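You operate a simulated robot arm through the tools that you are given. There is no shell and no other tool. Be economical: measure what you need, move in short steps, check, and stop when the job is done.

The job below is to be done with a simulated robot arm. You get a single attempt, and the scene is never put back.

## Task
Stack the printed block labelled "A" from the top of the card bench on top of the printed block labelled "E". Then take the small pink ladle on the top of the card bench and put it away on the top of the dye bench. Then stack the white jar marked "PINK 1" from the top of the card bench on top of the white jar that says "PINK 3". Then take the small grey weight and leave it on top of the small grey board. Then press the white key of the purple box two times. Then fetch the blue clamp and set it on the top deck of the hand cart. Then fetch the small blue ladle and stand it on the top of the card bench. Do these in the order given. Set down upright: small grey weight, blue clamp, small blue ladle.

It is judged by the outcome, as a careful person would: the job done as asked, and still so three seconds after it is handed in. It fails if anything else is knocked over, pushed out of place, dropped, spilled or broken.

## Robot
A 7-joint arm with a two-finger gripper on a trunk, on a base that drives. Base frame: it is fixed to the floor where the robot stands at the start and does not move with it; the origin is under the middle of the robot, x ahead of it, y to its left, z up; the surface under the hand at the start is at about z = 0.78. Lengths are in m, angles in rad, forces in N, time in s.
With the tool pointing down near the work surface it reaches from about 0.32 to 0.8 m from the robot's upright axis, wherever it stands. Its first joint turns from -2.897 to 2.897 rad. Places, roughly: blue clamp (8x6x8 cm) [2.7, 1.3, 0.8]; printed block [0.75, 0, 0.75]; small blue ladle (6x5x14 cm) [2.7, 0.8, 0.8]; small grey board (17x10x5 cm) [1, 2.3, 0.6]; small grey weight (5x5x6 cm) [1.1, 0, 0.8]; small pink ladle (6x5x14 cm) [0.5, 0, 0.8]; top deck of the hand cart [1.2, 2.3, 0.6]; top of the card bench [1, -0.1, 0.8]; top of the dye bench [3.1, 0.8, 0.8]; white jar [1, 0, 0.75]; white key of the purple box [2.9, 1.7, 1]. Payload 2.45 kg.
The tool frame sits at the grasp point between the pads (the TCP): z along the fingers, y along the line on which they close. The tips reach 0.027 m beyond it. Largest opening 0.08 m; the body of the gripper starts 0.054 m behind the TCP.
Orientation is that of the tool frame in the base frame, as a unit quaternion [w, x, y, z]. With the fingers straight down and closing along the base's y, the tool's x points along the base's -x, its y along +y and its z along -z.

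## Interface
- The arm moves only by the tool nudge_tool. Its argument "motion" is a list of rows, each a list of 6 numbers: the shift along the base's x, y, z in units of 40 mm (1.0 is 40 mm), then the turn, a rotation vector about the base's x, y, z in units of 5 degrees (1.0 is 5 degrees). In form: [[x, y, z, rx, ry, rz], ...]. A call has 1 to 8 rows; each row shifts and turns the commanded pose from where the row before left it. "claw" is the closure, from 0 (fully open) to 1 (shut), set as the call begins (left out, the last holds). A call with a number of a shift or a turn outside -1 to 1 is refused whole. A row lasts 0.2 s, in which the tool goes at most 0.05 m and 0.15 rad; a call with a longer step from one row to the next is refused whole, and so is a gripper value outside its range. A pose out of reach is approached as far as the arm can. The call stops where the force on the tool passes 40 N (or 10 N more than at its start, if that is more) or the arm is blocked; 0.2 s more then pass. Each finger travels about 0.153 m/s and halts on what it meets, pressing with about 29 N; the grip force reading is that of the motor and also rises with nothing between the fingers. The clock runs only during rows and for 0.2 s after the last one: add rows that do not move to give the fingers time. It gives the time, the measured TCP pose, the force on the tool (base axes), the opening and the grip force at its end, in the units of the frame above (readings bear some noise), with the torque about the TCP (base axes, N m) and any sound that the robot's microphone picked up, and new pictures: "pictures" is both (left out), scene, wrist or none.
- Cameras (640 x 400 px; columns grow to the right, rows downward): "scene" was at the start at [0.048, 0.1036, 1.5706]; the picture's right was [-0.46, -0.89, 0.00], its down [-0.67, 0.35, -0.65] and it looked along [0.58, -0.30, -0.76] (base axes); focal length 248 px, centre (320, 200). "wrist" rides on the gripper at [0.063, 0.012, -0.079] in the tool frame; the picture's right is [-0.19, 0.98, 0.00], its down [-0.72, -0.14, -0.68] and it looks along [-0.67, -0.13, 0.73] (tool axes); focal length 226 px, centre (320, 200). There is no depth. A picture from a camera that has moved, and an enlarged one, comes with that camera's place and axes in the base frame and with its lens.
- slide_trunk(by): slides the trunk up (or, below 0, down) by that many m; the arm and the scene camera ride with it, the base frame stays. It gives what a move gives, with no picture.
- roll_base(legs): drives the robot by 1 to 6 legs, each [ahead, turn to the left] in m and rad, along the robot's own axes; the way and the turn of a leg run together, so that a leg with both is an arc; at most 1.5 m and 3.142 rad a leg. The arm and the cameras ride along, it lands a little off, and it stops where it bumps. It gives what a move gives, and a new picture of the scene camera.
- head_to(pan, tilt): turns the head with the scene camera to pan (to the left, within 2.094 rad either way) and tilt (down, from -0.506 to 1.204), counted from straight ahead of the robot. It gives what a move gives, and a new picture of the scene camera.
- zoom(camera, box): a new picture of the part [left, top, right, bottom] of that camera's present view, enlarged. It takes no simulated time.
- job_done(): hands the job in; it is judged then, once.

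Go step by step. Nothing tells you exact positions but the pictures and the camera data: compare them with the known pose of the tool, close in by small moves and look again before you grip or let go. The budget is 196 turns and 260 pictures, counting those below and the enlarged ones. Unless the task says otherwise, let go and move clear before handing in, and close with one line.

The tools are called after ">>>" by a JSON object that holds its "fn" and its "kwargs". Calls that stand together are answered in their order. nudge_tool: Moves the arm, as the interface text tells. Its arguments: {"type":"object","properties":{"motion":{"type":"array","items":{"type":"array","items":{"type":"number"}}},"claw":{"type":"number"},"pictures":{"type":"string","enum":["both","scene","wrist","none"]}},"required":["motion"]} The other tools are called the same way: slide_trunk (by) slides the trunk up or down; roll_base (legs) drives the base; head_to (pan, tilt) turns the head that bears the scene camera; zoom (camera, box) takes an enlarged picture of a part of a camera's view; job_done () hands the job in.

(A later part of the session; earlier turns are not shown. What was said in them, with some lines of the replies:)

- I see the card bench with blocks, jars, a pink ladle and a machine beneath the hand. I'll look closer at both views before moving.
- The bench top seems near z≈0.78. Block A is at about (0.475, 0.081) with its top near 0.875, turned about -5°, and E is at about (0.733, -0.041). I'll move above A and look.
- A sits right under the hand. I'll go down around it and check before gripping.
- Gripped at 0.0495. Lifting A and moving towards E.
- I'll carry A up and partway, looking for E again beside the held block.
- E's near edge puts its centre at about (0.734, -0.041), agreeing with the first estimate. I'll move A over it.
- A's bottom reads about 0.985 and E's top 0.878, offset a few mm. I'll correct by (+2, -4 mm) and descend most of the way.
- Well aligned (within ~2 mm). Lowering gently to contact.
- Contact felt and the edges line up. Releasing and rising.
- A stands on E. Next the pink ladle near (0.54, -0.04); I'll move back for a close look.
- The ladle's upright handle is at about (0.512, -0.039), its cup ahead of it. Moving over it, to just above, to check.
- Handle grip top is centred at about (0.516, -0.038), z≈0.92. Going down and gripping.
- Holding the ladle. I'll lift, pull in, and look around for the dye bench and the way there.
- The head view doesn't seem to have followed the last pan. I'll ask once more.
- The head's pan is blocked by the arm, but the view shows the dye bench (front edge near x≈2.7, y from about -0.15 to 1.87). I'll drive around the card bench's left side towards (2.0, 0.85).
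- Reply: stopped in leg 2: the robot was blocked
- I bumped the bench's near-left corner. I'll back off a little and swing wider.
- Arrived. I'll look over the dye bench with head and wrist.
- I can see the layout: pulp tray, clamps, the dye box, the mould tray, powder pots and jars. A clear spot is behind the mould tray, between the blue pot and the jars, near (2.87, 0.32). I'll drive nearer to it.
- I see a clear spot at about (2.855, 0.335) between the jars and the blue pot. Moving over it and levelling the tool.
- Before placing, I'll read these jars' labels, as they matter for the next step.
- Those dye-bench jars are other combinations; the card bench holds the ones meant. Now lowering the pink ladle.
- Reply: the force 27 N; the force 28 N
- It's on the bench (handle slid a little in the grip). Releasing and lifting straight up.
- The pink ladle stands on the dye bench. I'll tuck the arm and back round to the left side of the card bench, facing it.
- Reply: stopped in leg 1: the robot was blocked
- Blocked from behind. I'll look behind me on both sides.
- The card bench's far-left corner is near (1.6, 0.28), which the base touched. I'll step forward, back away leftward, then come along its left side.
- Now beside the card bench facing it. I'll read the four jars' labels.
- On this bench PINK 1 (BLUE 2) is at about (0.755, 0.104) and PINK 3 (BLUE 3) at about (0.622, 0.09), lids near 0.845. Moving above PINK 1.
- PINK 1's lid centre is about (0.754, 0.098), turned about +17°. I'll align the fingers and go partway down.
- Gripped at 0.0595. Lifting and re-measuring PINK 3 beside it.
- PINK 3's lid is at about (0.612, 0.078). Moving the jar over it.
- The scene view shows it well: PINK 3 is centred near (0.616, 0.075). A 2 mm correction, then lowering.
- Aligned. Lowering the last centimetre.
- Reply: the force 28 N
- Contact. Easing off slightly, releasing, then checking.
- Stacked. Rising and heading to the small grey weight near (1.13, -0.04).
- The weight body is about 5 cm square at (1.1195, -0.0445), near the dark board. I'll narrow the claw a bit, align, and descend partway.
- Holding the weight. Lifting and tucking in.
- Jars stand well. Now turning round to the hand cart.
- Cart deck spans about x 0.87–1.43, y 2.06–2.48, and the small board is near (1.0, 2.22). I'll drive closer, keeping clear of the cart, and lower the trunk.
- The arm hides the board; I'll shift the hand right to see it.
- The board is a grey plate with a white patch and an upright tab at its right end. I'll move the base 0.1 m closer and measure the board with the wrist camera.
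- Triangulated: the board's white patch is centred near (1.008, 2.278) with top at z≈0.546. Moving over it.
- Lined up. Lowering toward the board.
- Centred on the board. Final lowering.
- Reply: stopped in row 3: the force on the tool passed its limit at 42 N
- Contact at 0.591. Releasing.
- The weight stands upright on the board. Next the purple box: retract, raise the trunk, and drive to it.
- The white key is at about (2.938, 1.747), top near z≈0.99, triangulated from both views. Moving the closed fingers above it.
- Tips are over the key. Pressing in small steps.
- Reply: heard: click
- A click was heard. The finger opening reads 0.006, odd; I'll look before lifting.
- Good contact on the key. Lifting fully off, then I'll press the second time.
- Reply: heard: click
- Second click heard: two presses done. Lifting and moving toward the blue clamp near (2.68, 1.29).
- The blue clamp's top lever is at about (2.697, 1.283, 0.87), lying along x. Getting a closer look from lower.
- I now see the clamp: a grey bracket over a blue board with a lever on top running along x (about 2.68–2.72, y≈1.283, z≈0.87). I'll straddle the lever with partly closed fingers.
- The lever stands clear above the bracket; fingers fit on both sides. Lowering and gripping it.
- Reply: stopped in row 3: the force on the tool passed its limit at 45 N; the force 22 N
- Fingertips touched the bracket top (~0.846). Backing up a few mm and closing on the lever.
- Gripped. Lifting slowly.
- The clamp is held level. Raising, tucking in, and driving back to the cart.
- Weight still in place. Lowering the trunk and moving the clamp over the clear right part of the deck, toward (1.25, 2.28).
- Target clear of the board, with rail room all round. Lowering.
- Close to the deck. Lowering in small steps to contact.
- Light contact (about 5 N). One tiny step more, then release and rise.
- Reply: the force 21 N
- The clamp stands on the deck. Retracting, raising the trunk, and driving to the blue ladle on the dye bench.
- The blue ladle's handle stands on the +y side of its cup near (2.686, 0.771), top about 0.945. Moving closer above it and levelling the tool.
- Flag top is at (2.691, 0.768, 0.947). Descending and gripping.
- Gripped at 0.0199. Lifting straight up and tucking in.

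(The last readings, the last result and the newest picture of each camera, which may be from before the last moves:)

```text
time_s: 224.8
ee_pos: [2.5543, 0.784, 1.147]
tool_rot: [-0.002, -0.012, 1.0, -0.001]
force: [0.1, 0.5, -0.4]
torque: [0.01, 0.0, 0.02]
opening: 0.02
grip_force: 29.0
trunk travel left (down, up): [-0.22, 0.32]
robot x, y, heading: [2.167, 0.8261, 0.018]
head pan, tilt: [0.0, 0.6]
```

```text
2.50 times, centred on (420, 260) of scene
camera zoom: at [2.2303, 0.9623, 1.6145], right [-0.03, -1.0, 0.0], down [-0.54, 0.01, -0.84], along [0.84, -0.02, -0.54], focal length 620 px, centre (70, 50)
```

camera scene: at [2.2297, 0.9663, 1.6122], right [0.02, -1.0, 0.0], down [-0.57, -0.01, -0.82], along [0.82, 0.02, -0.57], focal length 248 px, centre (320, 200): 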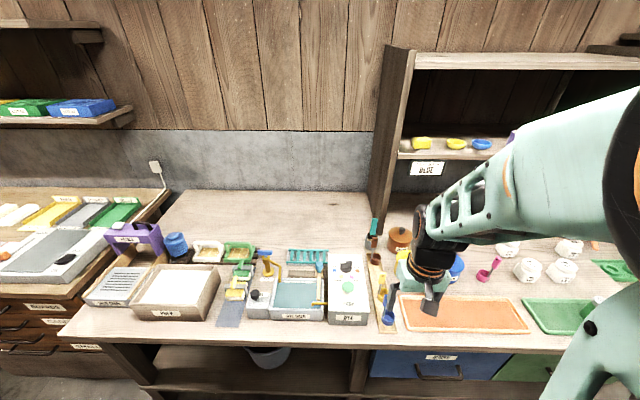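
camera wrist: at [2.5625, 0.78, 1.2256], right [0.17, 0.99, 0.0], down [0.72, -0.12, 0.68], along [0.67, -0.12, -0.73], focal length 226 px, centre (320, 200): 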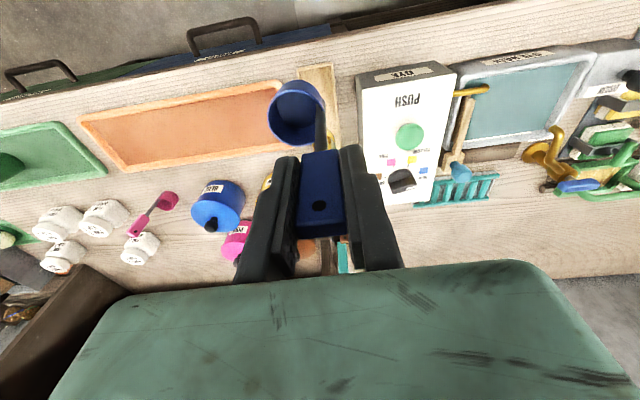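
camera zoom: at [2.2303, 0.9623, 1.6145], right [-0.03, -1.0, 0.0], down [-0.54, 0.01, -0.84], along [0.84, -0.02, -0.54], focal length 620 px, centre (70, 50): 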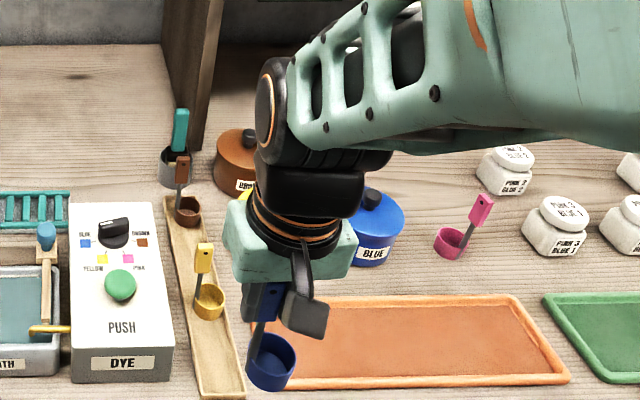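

Now driving back to the card bench's left side.

>>> {"fn": "roll_base", "kwargs": {"legs": [[0, 0.02], [-1.22, 0], [0, -1.61]]}}

>>> {"fn": "head_to", "kwargs": {"pan": -0.15, "tilt": 0.8}}

>>> {"fn": "nudge_tool", "kwargs": {"motion": [[0, 0, 0, 0, 0, 0]], "pictures": "wrist"}}

```text
time_s: 235.1
ee_pos: [0.9742, 0.3649, 1.1478]
tool_rot: [-0.002, 0.67, 0.743, 0.0]
force: [0.3, -0.3, -0.1]
torque: [-0.01, -0.03, 0.0]
opening: 0.0202
grip_force: 29.1
trunk travel left (down, up): [-0.22, 0.32]
robot x, y, heading: [0.9836, 0.7531, -1.475]
head pan, tilt: [0.0, 0.6]
camera scene: at [1.1235, 0.6998, 1.6143], right [-1.0, -0.05, 0.0], down [-0.03, 0.54, -0.84], along [0.04, -0.84, -0.55], focal length 248 px, centre (320, 200)
```

scene: 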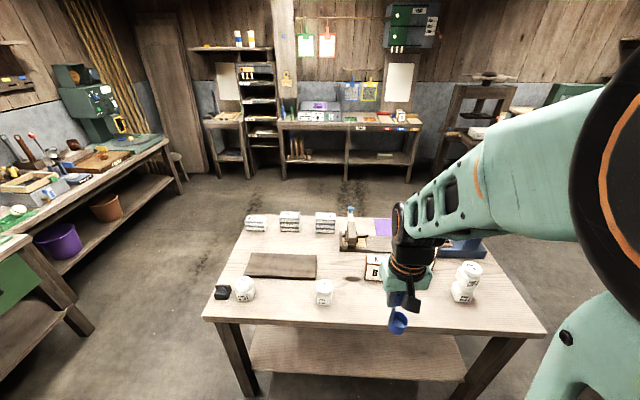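

```text
time_s: 235.8
ee_pos: [0.9747, 0.3655, 1.1465]
tool_rot: [-0.002, 0.669, 0.743, 0.0]
force: [0.4, 0.7, -0.3]
torque: [-0.01, -0.03, 0.02]
opening: 0.02
grip_force: 29.1
trunk travel left (down, up): [-0.22, 0.32]
robot x, y, heading: [0.9813, 0.7551, -1.473]
head pan, tilt: [-0.15, 0.799]
camera scene: at [1.1154, 0.7059, 1.5996], right [-1.0, 0.05, 0.0], down [0.03, 0.68, -0.73], along [-0.04, -0.73, -0.68], focal length 248 px, centre (320, 200)
```

scene: 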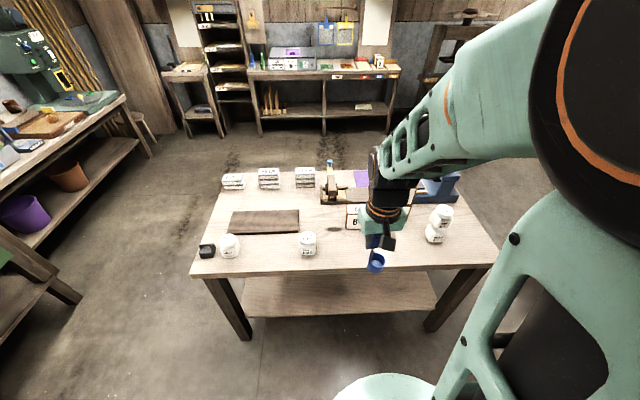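

```text
time_s: 236.2
ee_pos: [0.9743, 0.3643, 1.1477]
tool_rot: [-0.001, 0.669, 0.744, 0.0]
force: [-0.4, 0.1, -0.8]
torque: [-0.03, -0.04, -0.01]
opening: 0.02
grip_force: 29.0
trunk travel left (down, up): [-0.22, 0.32]
robot x, y, heading: [0.9812, 0.758, -1.47]
head pan, tilt: [-0.15, 0.799]
camera wrist: at [0.9801, 0.4295, 1.2263], right [1.0, -0.09, 0.0], down [-0.06, -0.73, 0.68], along [-0.06, -0.68, -0.73], focal length 226 px, centre (320, 200)
```

wrist: 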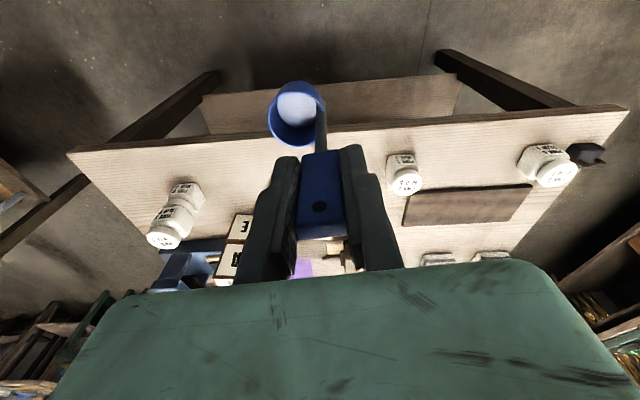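

There's a free area on the card bench around (0.87, 0.115), between the jar stack and the PINK 2 jar. Moving the ladle over it.

>>> {"fn": "nudge_tool", "kwargs": {"motion": [[-0.4, -0.9, 0, 0, 0, 0], [-0.4, -0.9, 0, 0, 0, 0], [-0.4, -0.9, 0, 0, 0, 0], [-0.4, -0.9, 0, 0, 0, 0], [-0.4, -0.9, 0, 0, 0, 0], [-0.4, -0.9, 0, 0, 0, 0], [-0.2, -0.8, 0, 0, 0, 0], [0, 0, 0, 0, 0, 0]], "pictures": "none"}}

>>> {"fn": "nudge_tool", "kwargs": {"motion": [[0, 0, -1, 0, 0, 0], [0, 0, -1, 0, 0, 0], [0, 0, -1, 0, 0, 0], [0, 0, -1, 0, 0, 0], [0, 0, 0, 0, 0, 0]]}}

>>> {"fn": "zoom", "kwargs": {"camera": "scene", "box": [290, 170, 470, 290]}}

```text
time_s: 238.0
ee_pos: [0.8691, 0.1146, 1.1477]
tool_rot: [-0.001, 0.669, 0.743, 0.0]
force: [0.4, 0.3, 0.4]
torque: [0.02, -0.01, -0.03]
opening: 0.02
grip_force: 29.4
trunk travel left (down, up): [-0.22, 0.32]
robot x, y, heading: [0.9815, 0.7542, -1.47]
head pan, tilt: [-0.15, 0.799]
```

```text
time_s: 239.2
ee_pos: [0.8736, 0.1162, 0.9867]
tool_rot: [-0.001, 0.669, 0.743, 0.0]
force: [-0.2, -0.4, -1.0]
torque: [0.02, -0.01, 0.02]
opening: 0.02
grip_force: 28.6
trunk travel left (down, up): [-0.22, 0.32]
robot x, y, heading: [0.9856, 0.754, -1.467]
head pan, tilt: [-0.15, 0.799]
camera scene: at [1.1154, 0.7078, 1.5954], right [-1.0, 0.05, 0.0], down [0.04, 0.72, -0.7], along [-0.03, -0.7, -0.72], focal length 248 px, centre (320, 200)
camera wrist: at [0.8787, 0.1816, 1.0654], right [1.0, -0.09, 0.0], down [-0.06, -0.73, 0.68], along [-0.06, -0.68, -0.73], focal length 226 px, centre (320, 200)
```

scene: 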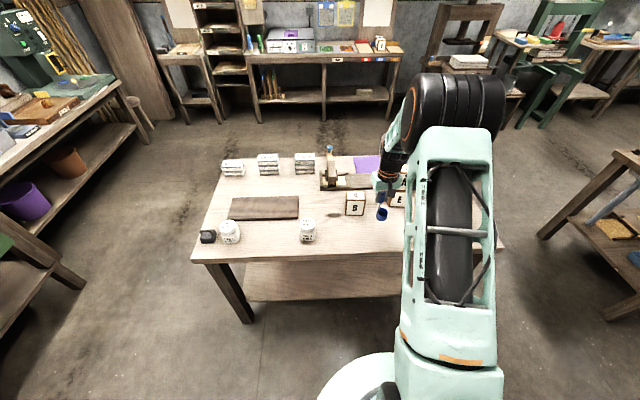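
wrist: 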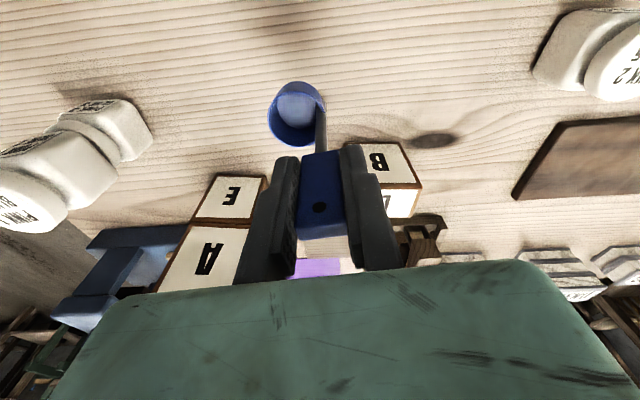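

```text
3.33 times, centred on (380, 230) of scene
camera zoom: at [1.1154, 0.7078, 1.5954], right [-1.0, 0.05, 0.0], down [0.04, 0.72, -0.7], along [-0.03, -0.7, -0.72], focal length 827 px, centre (120, 100)
```

zoom: 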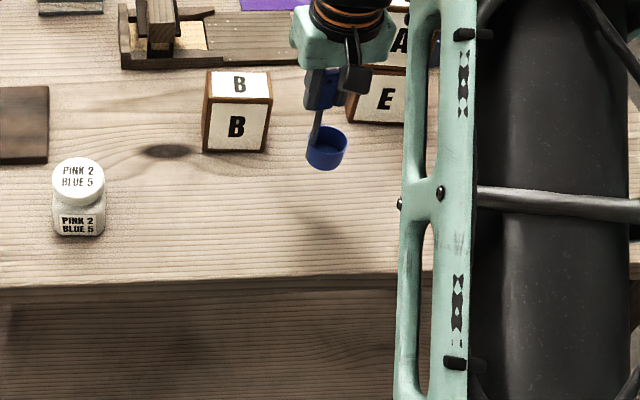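

Clear underneath. Lowering.

>>> {"fn": "nudge_tool", "kwargs": {"motion": [[0, 0, -0.8, 0, 0, 0], [0, 0, -0.8, 0, 0, 0], [0, 0, -0.2, 0, 0, 0], [0, 0, 0, 0, 0, 0]], "pictures": "none"}}

>>> {"fn": "nudge_tool", "kwargs": {"motion": [[0, 0, -0.1, 0, 0, 0], [0, 0, -0.1, 0, 0, 0], [0, 0, 0, 0, 0, 0]], "pictures": "wrist"}}

```text
time_s: 240.2
ee_pos: [0.8704, 0.1168, 0.9149]
tool_rot: [-0.001, 0.67, 0.743, 0.0]
force: [-0.2, 0.4, -0.8]
torque: [0.02, 0.0, 0.01]
opening: 0.0202
grip_force: 29.1
trunk travel left (down, up): [-0.22, 0.32]
robot x, y, heading: [0.9803, 0.757, -1.474]
head pan, tilt: [-0.15, 0.799]
```

```text
time_s: 241.0
ee_pos: [0.869, 0.1174, 0.9076]
tool_rot: [-0.001, 0.669, 0.743, -0.001]
force: [0.0, -0.7, -0.6]
torque: [-0.02, -0.03, 0.02]
opening: 0.02
grip_force: 29.4
trunk travel left (down, up): [-0.22, 0.32]
robot x, y, heading: [0.9802, 0.759, -1.472]
head pan, tilt: [-0.15, 0.799]
camera wrist: at [0.876, 0.1817, 0.9868], right [1.0, -0.09, 0.0], down [-0.06, -0.73, 0.68], along [-0.06, -0.68, -0.73], focal length 226 px, centre (320, 200)
```

wrist: 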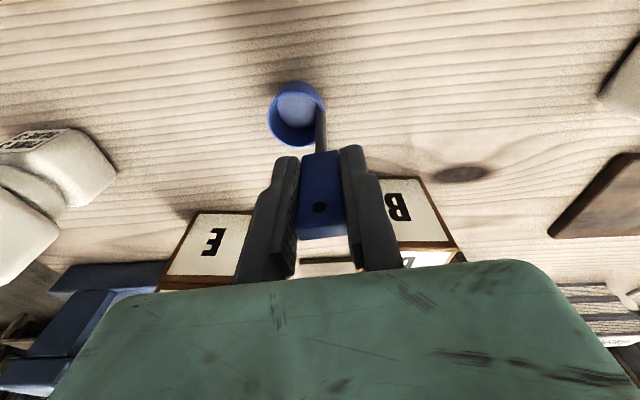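

>>> {"fn": "nudge_tool", "kwargs": {"motion": [[0, 0, -0.1, 0, 0, 0], [0, 0, -0.1, 0, 0, 0], [0, 0, 0, 0, 0, 0]], "pictures": "none"}}

```text
time_s: 241.8
ee_pos: [0.8686, 0.1166, 0.8989]
tool_rot: [-0.001, 0.669, 0.743, 0.0]
force: [-0.1, -0.6, -0.6]
torque: [-0.01, 0.0, 0.04]
opening: 0.02
grip_force: 29.3
trunk travel left (down, up): [-0.22, 0.32]
robot x, y, heading: [0.9825, 0.7559, -1.473]
head pan, tilt: [-0.15, 0.799]
```

>>> {"fn": "nudge_tool", "kwargs": {"motion": [[0, 0, -0.06, 0, 0, 0], [0, 0, -0.06, 0, 0, 0], [0, 0, 0, 0, 0, 0]], "pictures": "none"}}

```text
time_s: 242.6
ee_pos: [0.8704, 0.1172, 0.8941]
tool_rot: [-0.001, 0.669, 0.743, 0.0]
force: [0.3, -0.2, -0.3]
torque: [0.01, -0.04, 0.0]
opening: 0.0199
grip_force: 28.8
trunk travel left (down, up): [-0.22, 0.32]
robot x, y, heading: [0.9852, 0.7562, -1.467]
head pan, tilt: [-0.15, 0.799]
```

>>> {"fn": "nudge_tool", "kwargs": {"motion": [[0, 0, -0.06, 0, 0, 0], [0, 0, -0.06, 0, 0, 0], [0, 0, 0, 0, 0, 0]], "pictures": "none"}}

>>> {"fn": "zoom", "kwargs": {"camera": "scene", "box": [340, 180, 430, 240]}}

```text
time_s: 243.4
ee_pos: [0.8709, 0.1167, 0.892]
tool_rot: [0.0, 0.669, 0.743, -0.002]
force: [0.0, 2.7, 28.5]
torque: [0.06, 0.22, -0.04]
opening: 0.0199
grip_force: 28.6
trunk travel left (down, up): [-0.22, 0.32]
robot x, y, heading: [0.9843, 0.753, -1.469]
head pan, tilt: [-0.15, 0.799]
```

```text
6.67 times, centred on (385, 210) of scene
camera zoom: at [1.1159, 0.7109, 1.5957], right [-1.0, 0.05, 0.0], down [0.04, 0.71, -0.7], along [-0.04, -0.7, -0.72], focal length 1654 px, centre (-113, 133)
```

zoom: 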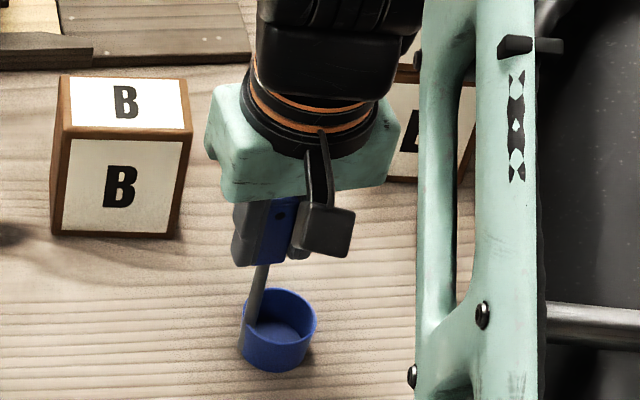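

It's standing on the bench. Releasing and rising.

>>> {"fn": "nudge_tool", "kwargs": {"motion": [[0, 0, 0.06, 0, 0, 0], [0, 0, 0, 0, 0, 0]], "pictures": "none"}}

>>> {"fn": "nudge_tool", "kwargs": {"motion": [[0, 0, 0, 0, 0, 0], [0, 0, 0, 0, 0, 0]], "claw": 0.4, "pictures": "none"}}

>>> {"fn": "nudge_tool", "kwargs": {"motion": [[0, 0, 0.5, 0, 0, 0], [0, 0, 1, 0, 0, 0], [0, 0, 1, 0, 0, 0], [0, 0, 1, 0, 0, 0], [0, 0, 1, 0, 0, 0], [0, 0.6, 1, 0, 0, 0], [0, 1, 0, 0, 0, 0], [0, 1, 0, 0, 0, 0]]}}

>>> {"fn": "zoom", "kwargs": {"camera": "scene", "box": [180, 140, 510, 280]}}

```text
time_s: 244.0
ee_pos: [0.8685, 0.1171, 0.8924]
tool_rot: [0.0, 0.669, 0.743, -0.002]
force: [0.2, -4.4, 12.7]
torque: [-0.76, 0.07, 0.05]
opening: 0.02
grip_force: 29.0
trunk travel left (down, up): [-0.22, 0.32]
robot x, y, heading: [0.984, 0.7572, -1.468]
head pan, tilt: [-0.15, 0.799]
```

```text
time_s: 244.6
ee_pos: [0.8695, 0.1167, 0.8913]
tool_rot: [-0.002, 0.669, 0.743, 0.0]
force: [-0.6, -0.5, -0.2]
torque: [0.01, 0.04, 0.02]
opening: 0.0479
grip_force: 0.1
trunk travel left (down, up): [-0.22, 0.32]
robot x, y, heading: [0.9827, 0.7588, -1.474]
head pan, tilt: [-0.15, 0.799]
```

```text
time_s: 246.4
ee_pos: [0.8695, 0.2217, 1.1091]
tool_rot: [-0.001, 0.668, 0.744, 0.0]
force: [-0.8, 0.3, -0.2]
torque: [-0.05, 0.03, -0.02]
opening: 0.0481
grip_force: 0.0
trunk travel left (down, up): [-0.22, 0.32]
robot x, y, heading: [0.9834, 0.7543, -1.469]
head pan, tilt: [-0.15, 0.799]
camera scene: at [1.1154, 0.7085, 1.5954], right [-1.0, 0.05, 0.0], down [0.04, 0.72, -0.7], along [-0.03, -0.7, -0.72], focal length 248 px, centre (320, 200)
camera wrist: at [0.8755, 0.2868, 1.1889], right [1.0, -0.09, 0.0], down [-0.07, -0.73, 0.68], along [-0.06, -0.68, -0.73], focal length 226 px, centre (320, 200)
```

scene: 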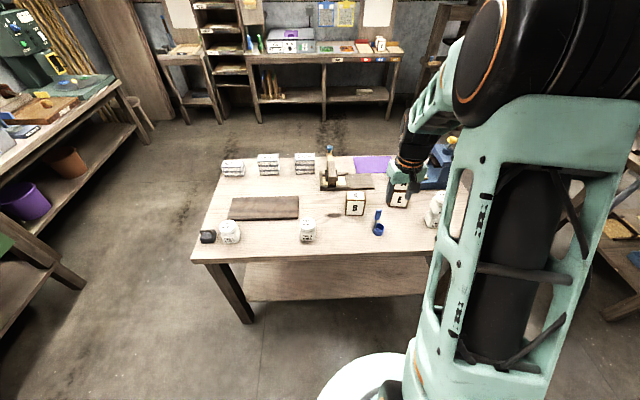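
wrist: 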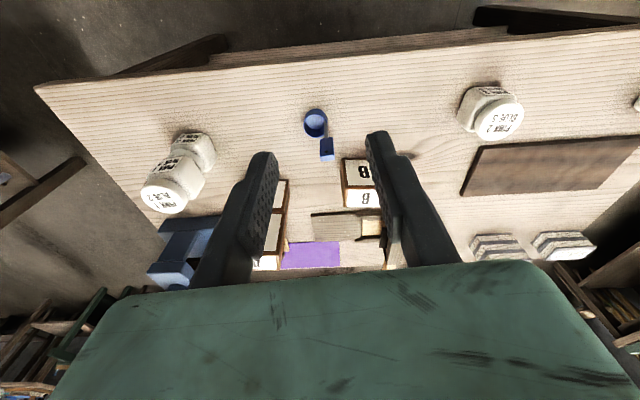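

```text
1.94 times, centred on (345, 210) of scene
camera zoom: at [1.1154, 0.7085, 1.5954], right [-1.0, 0.05, 0.0], down [0.04, 0.72, -0.7], along [-0.03, -0.7, -0.72], focal length 481 px, centre (272, 181)
```

zoom: 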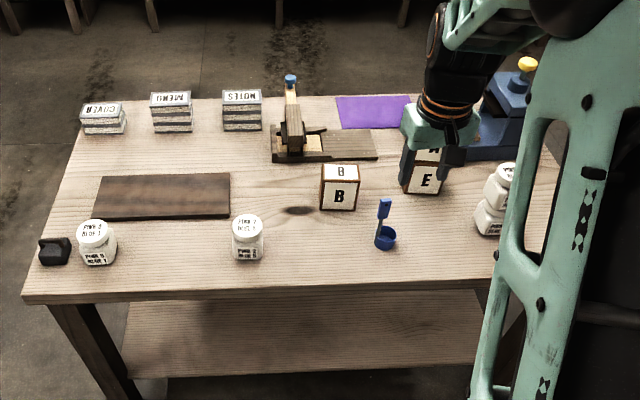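

The blue ladle stands upright on the card bench, both stacks are still in place, and the gripper is clear. Handing the job in.

>>> {"fn": "job_done", "kwargs": {}}

```text
The job is handed in.
```

I did all seven steps in the order given and handed the job in; the base bumped the card bench twice while driving, and nothing looked moved or knocked over afterwards.
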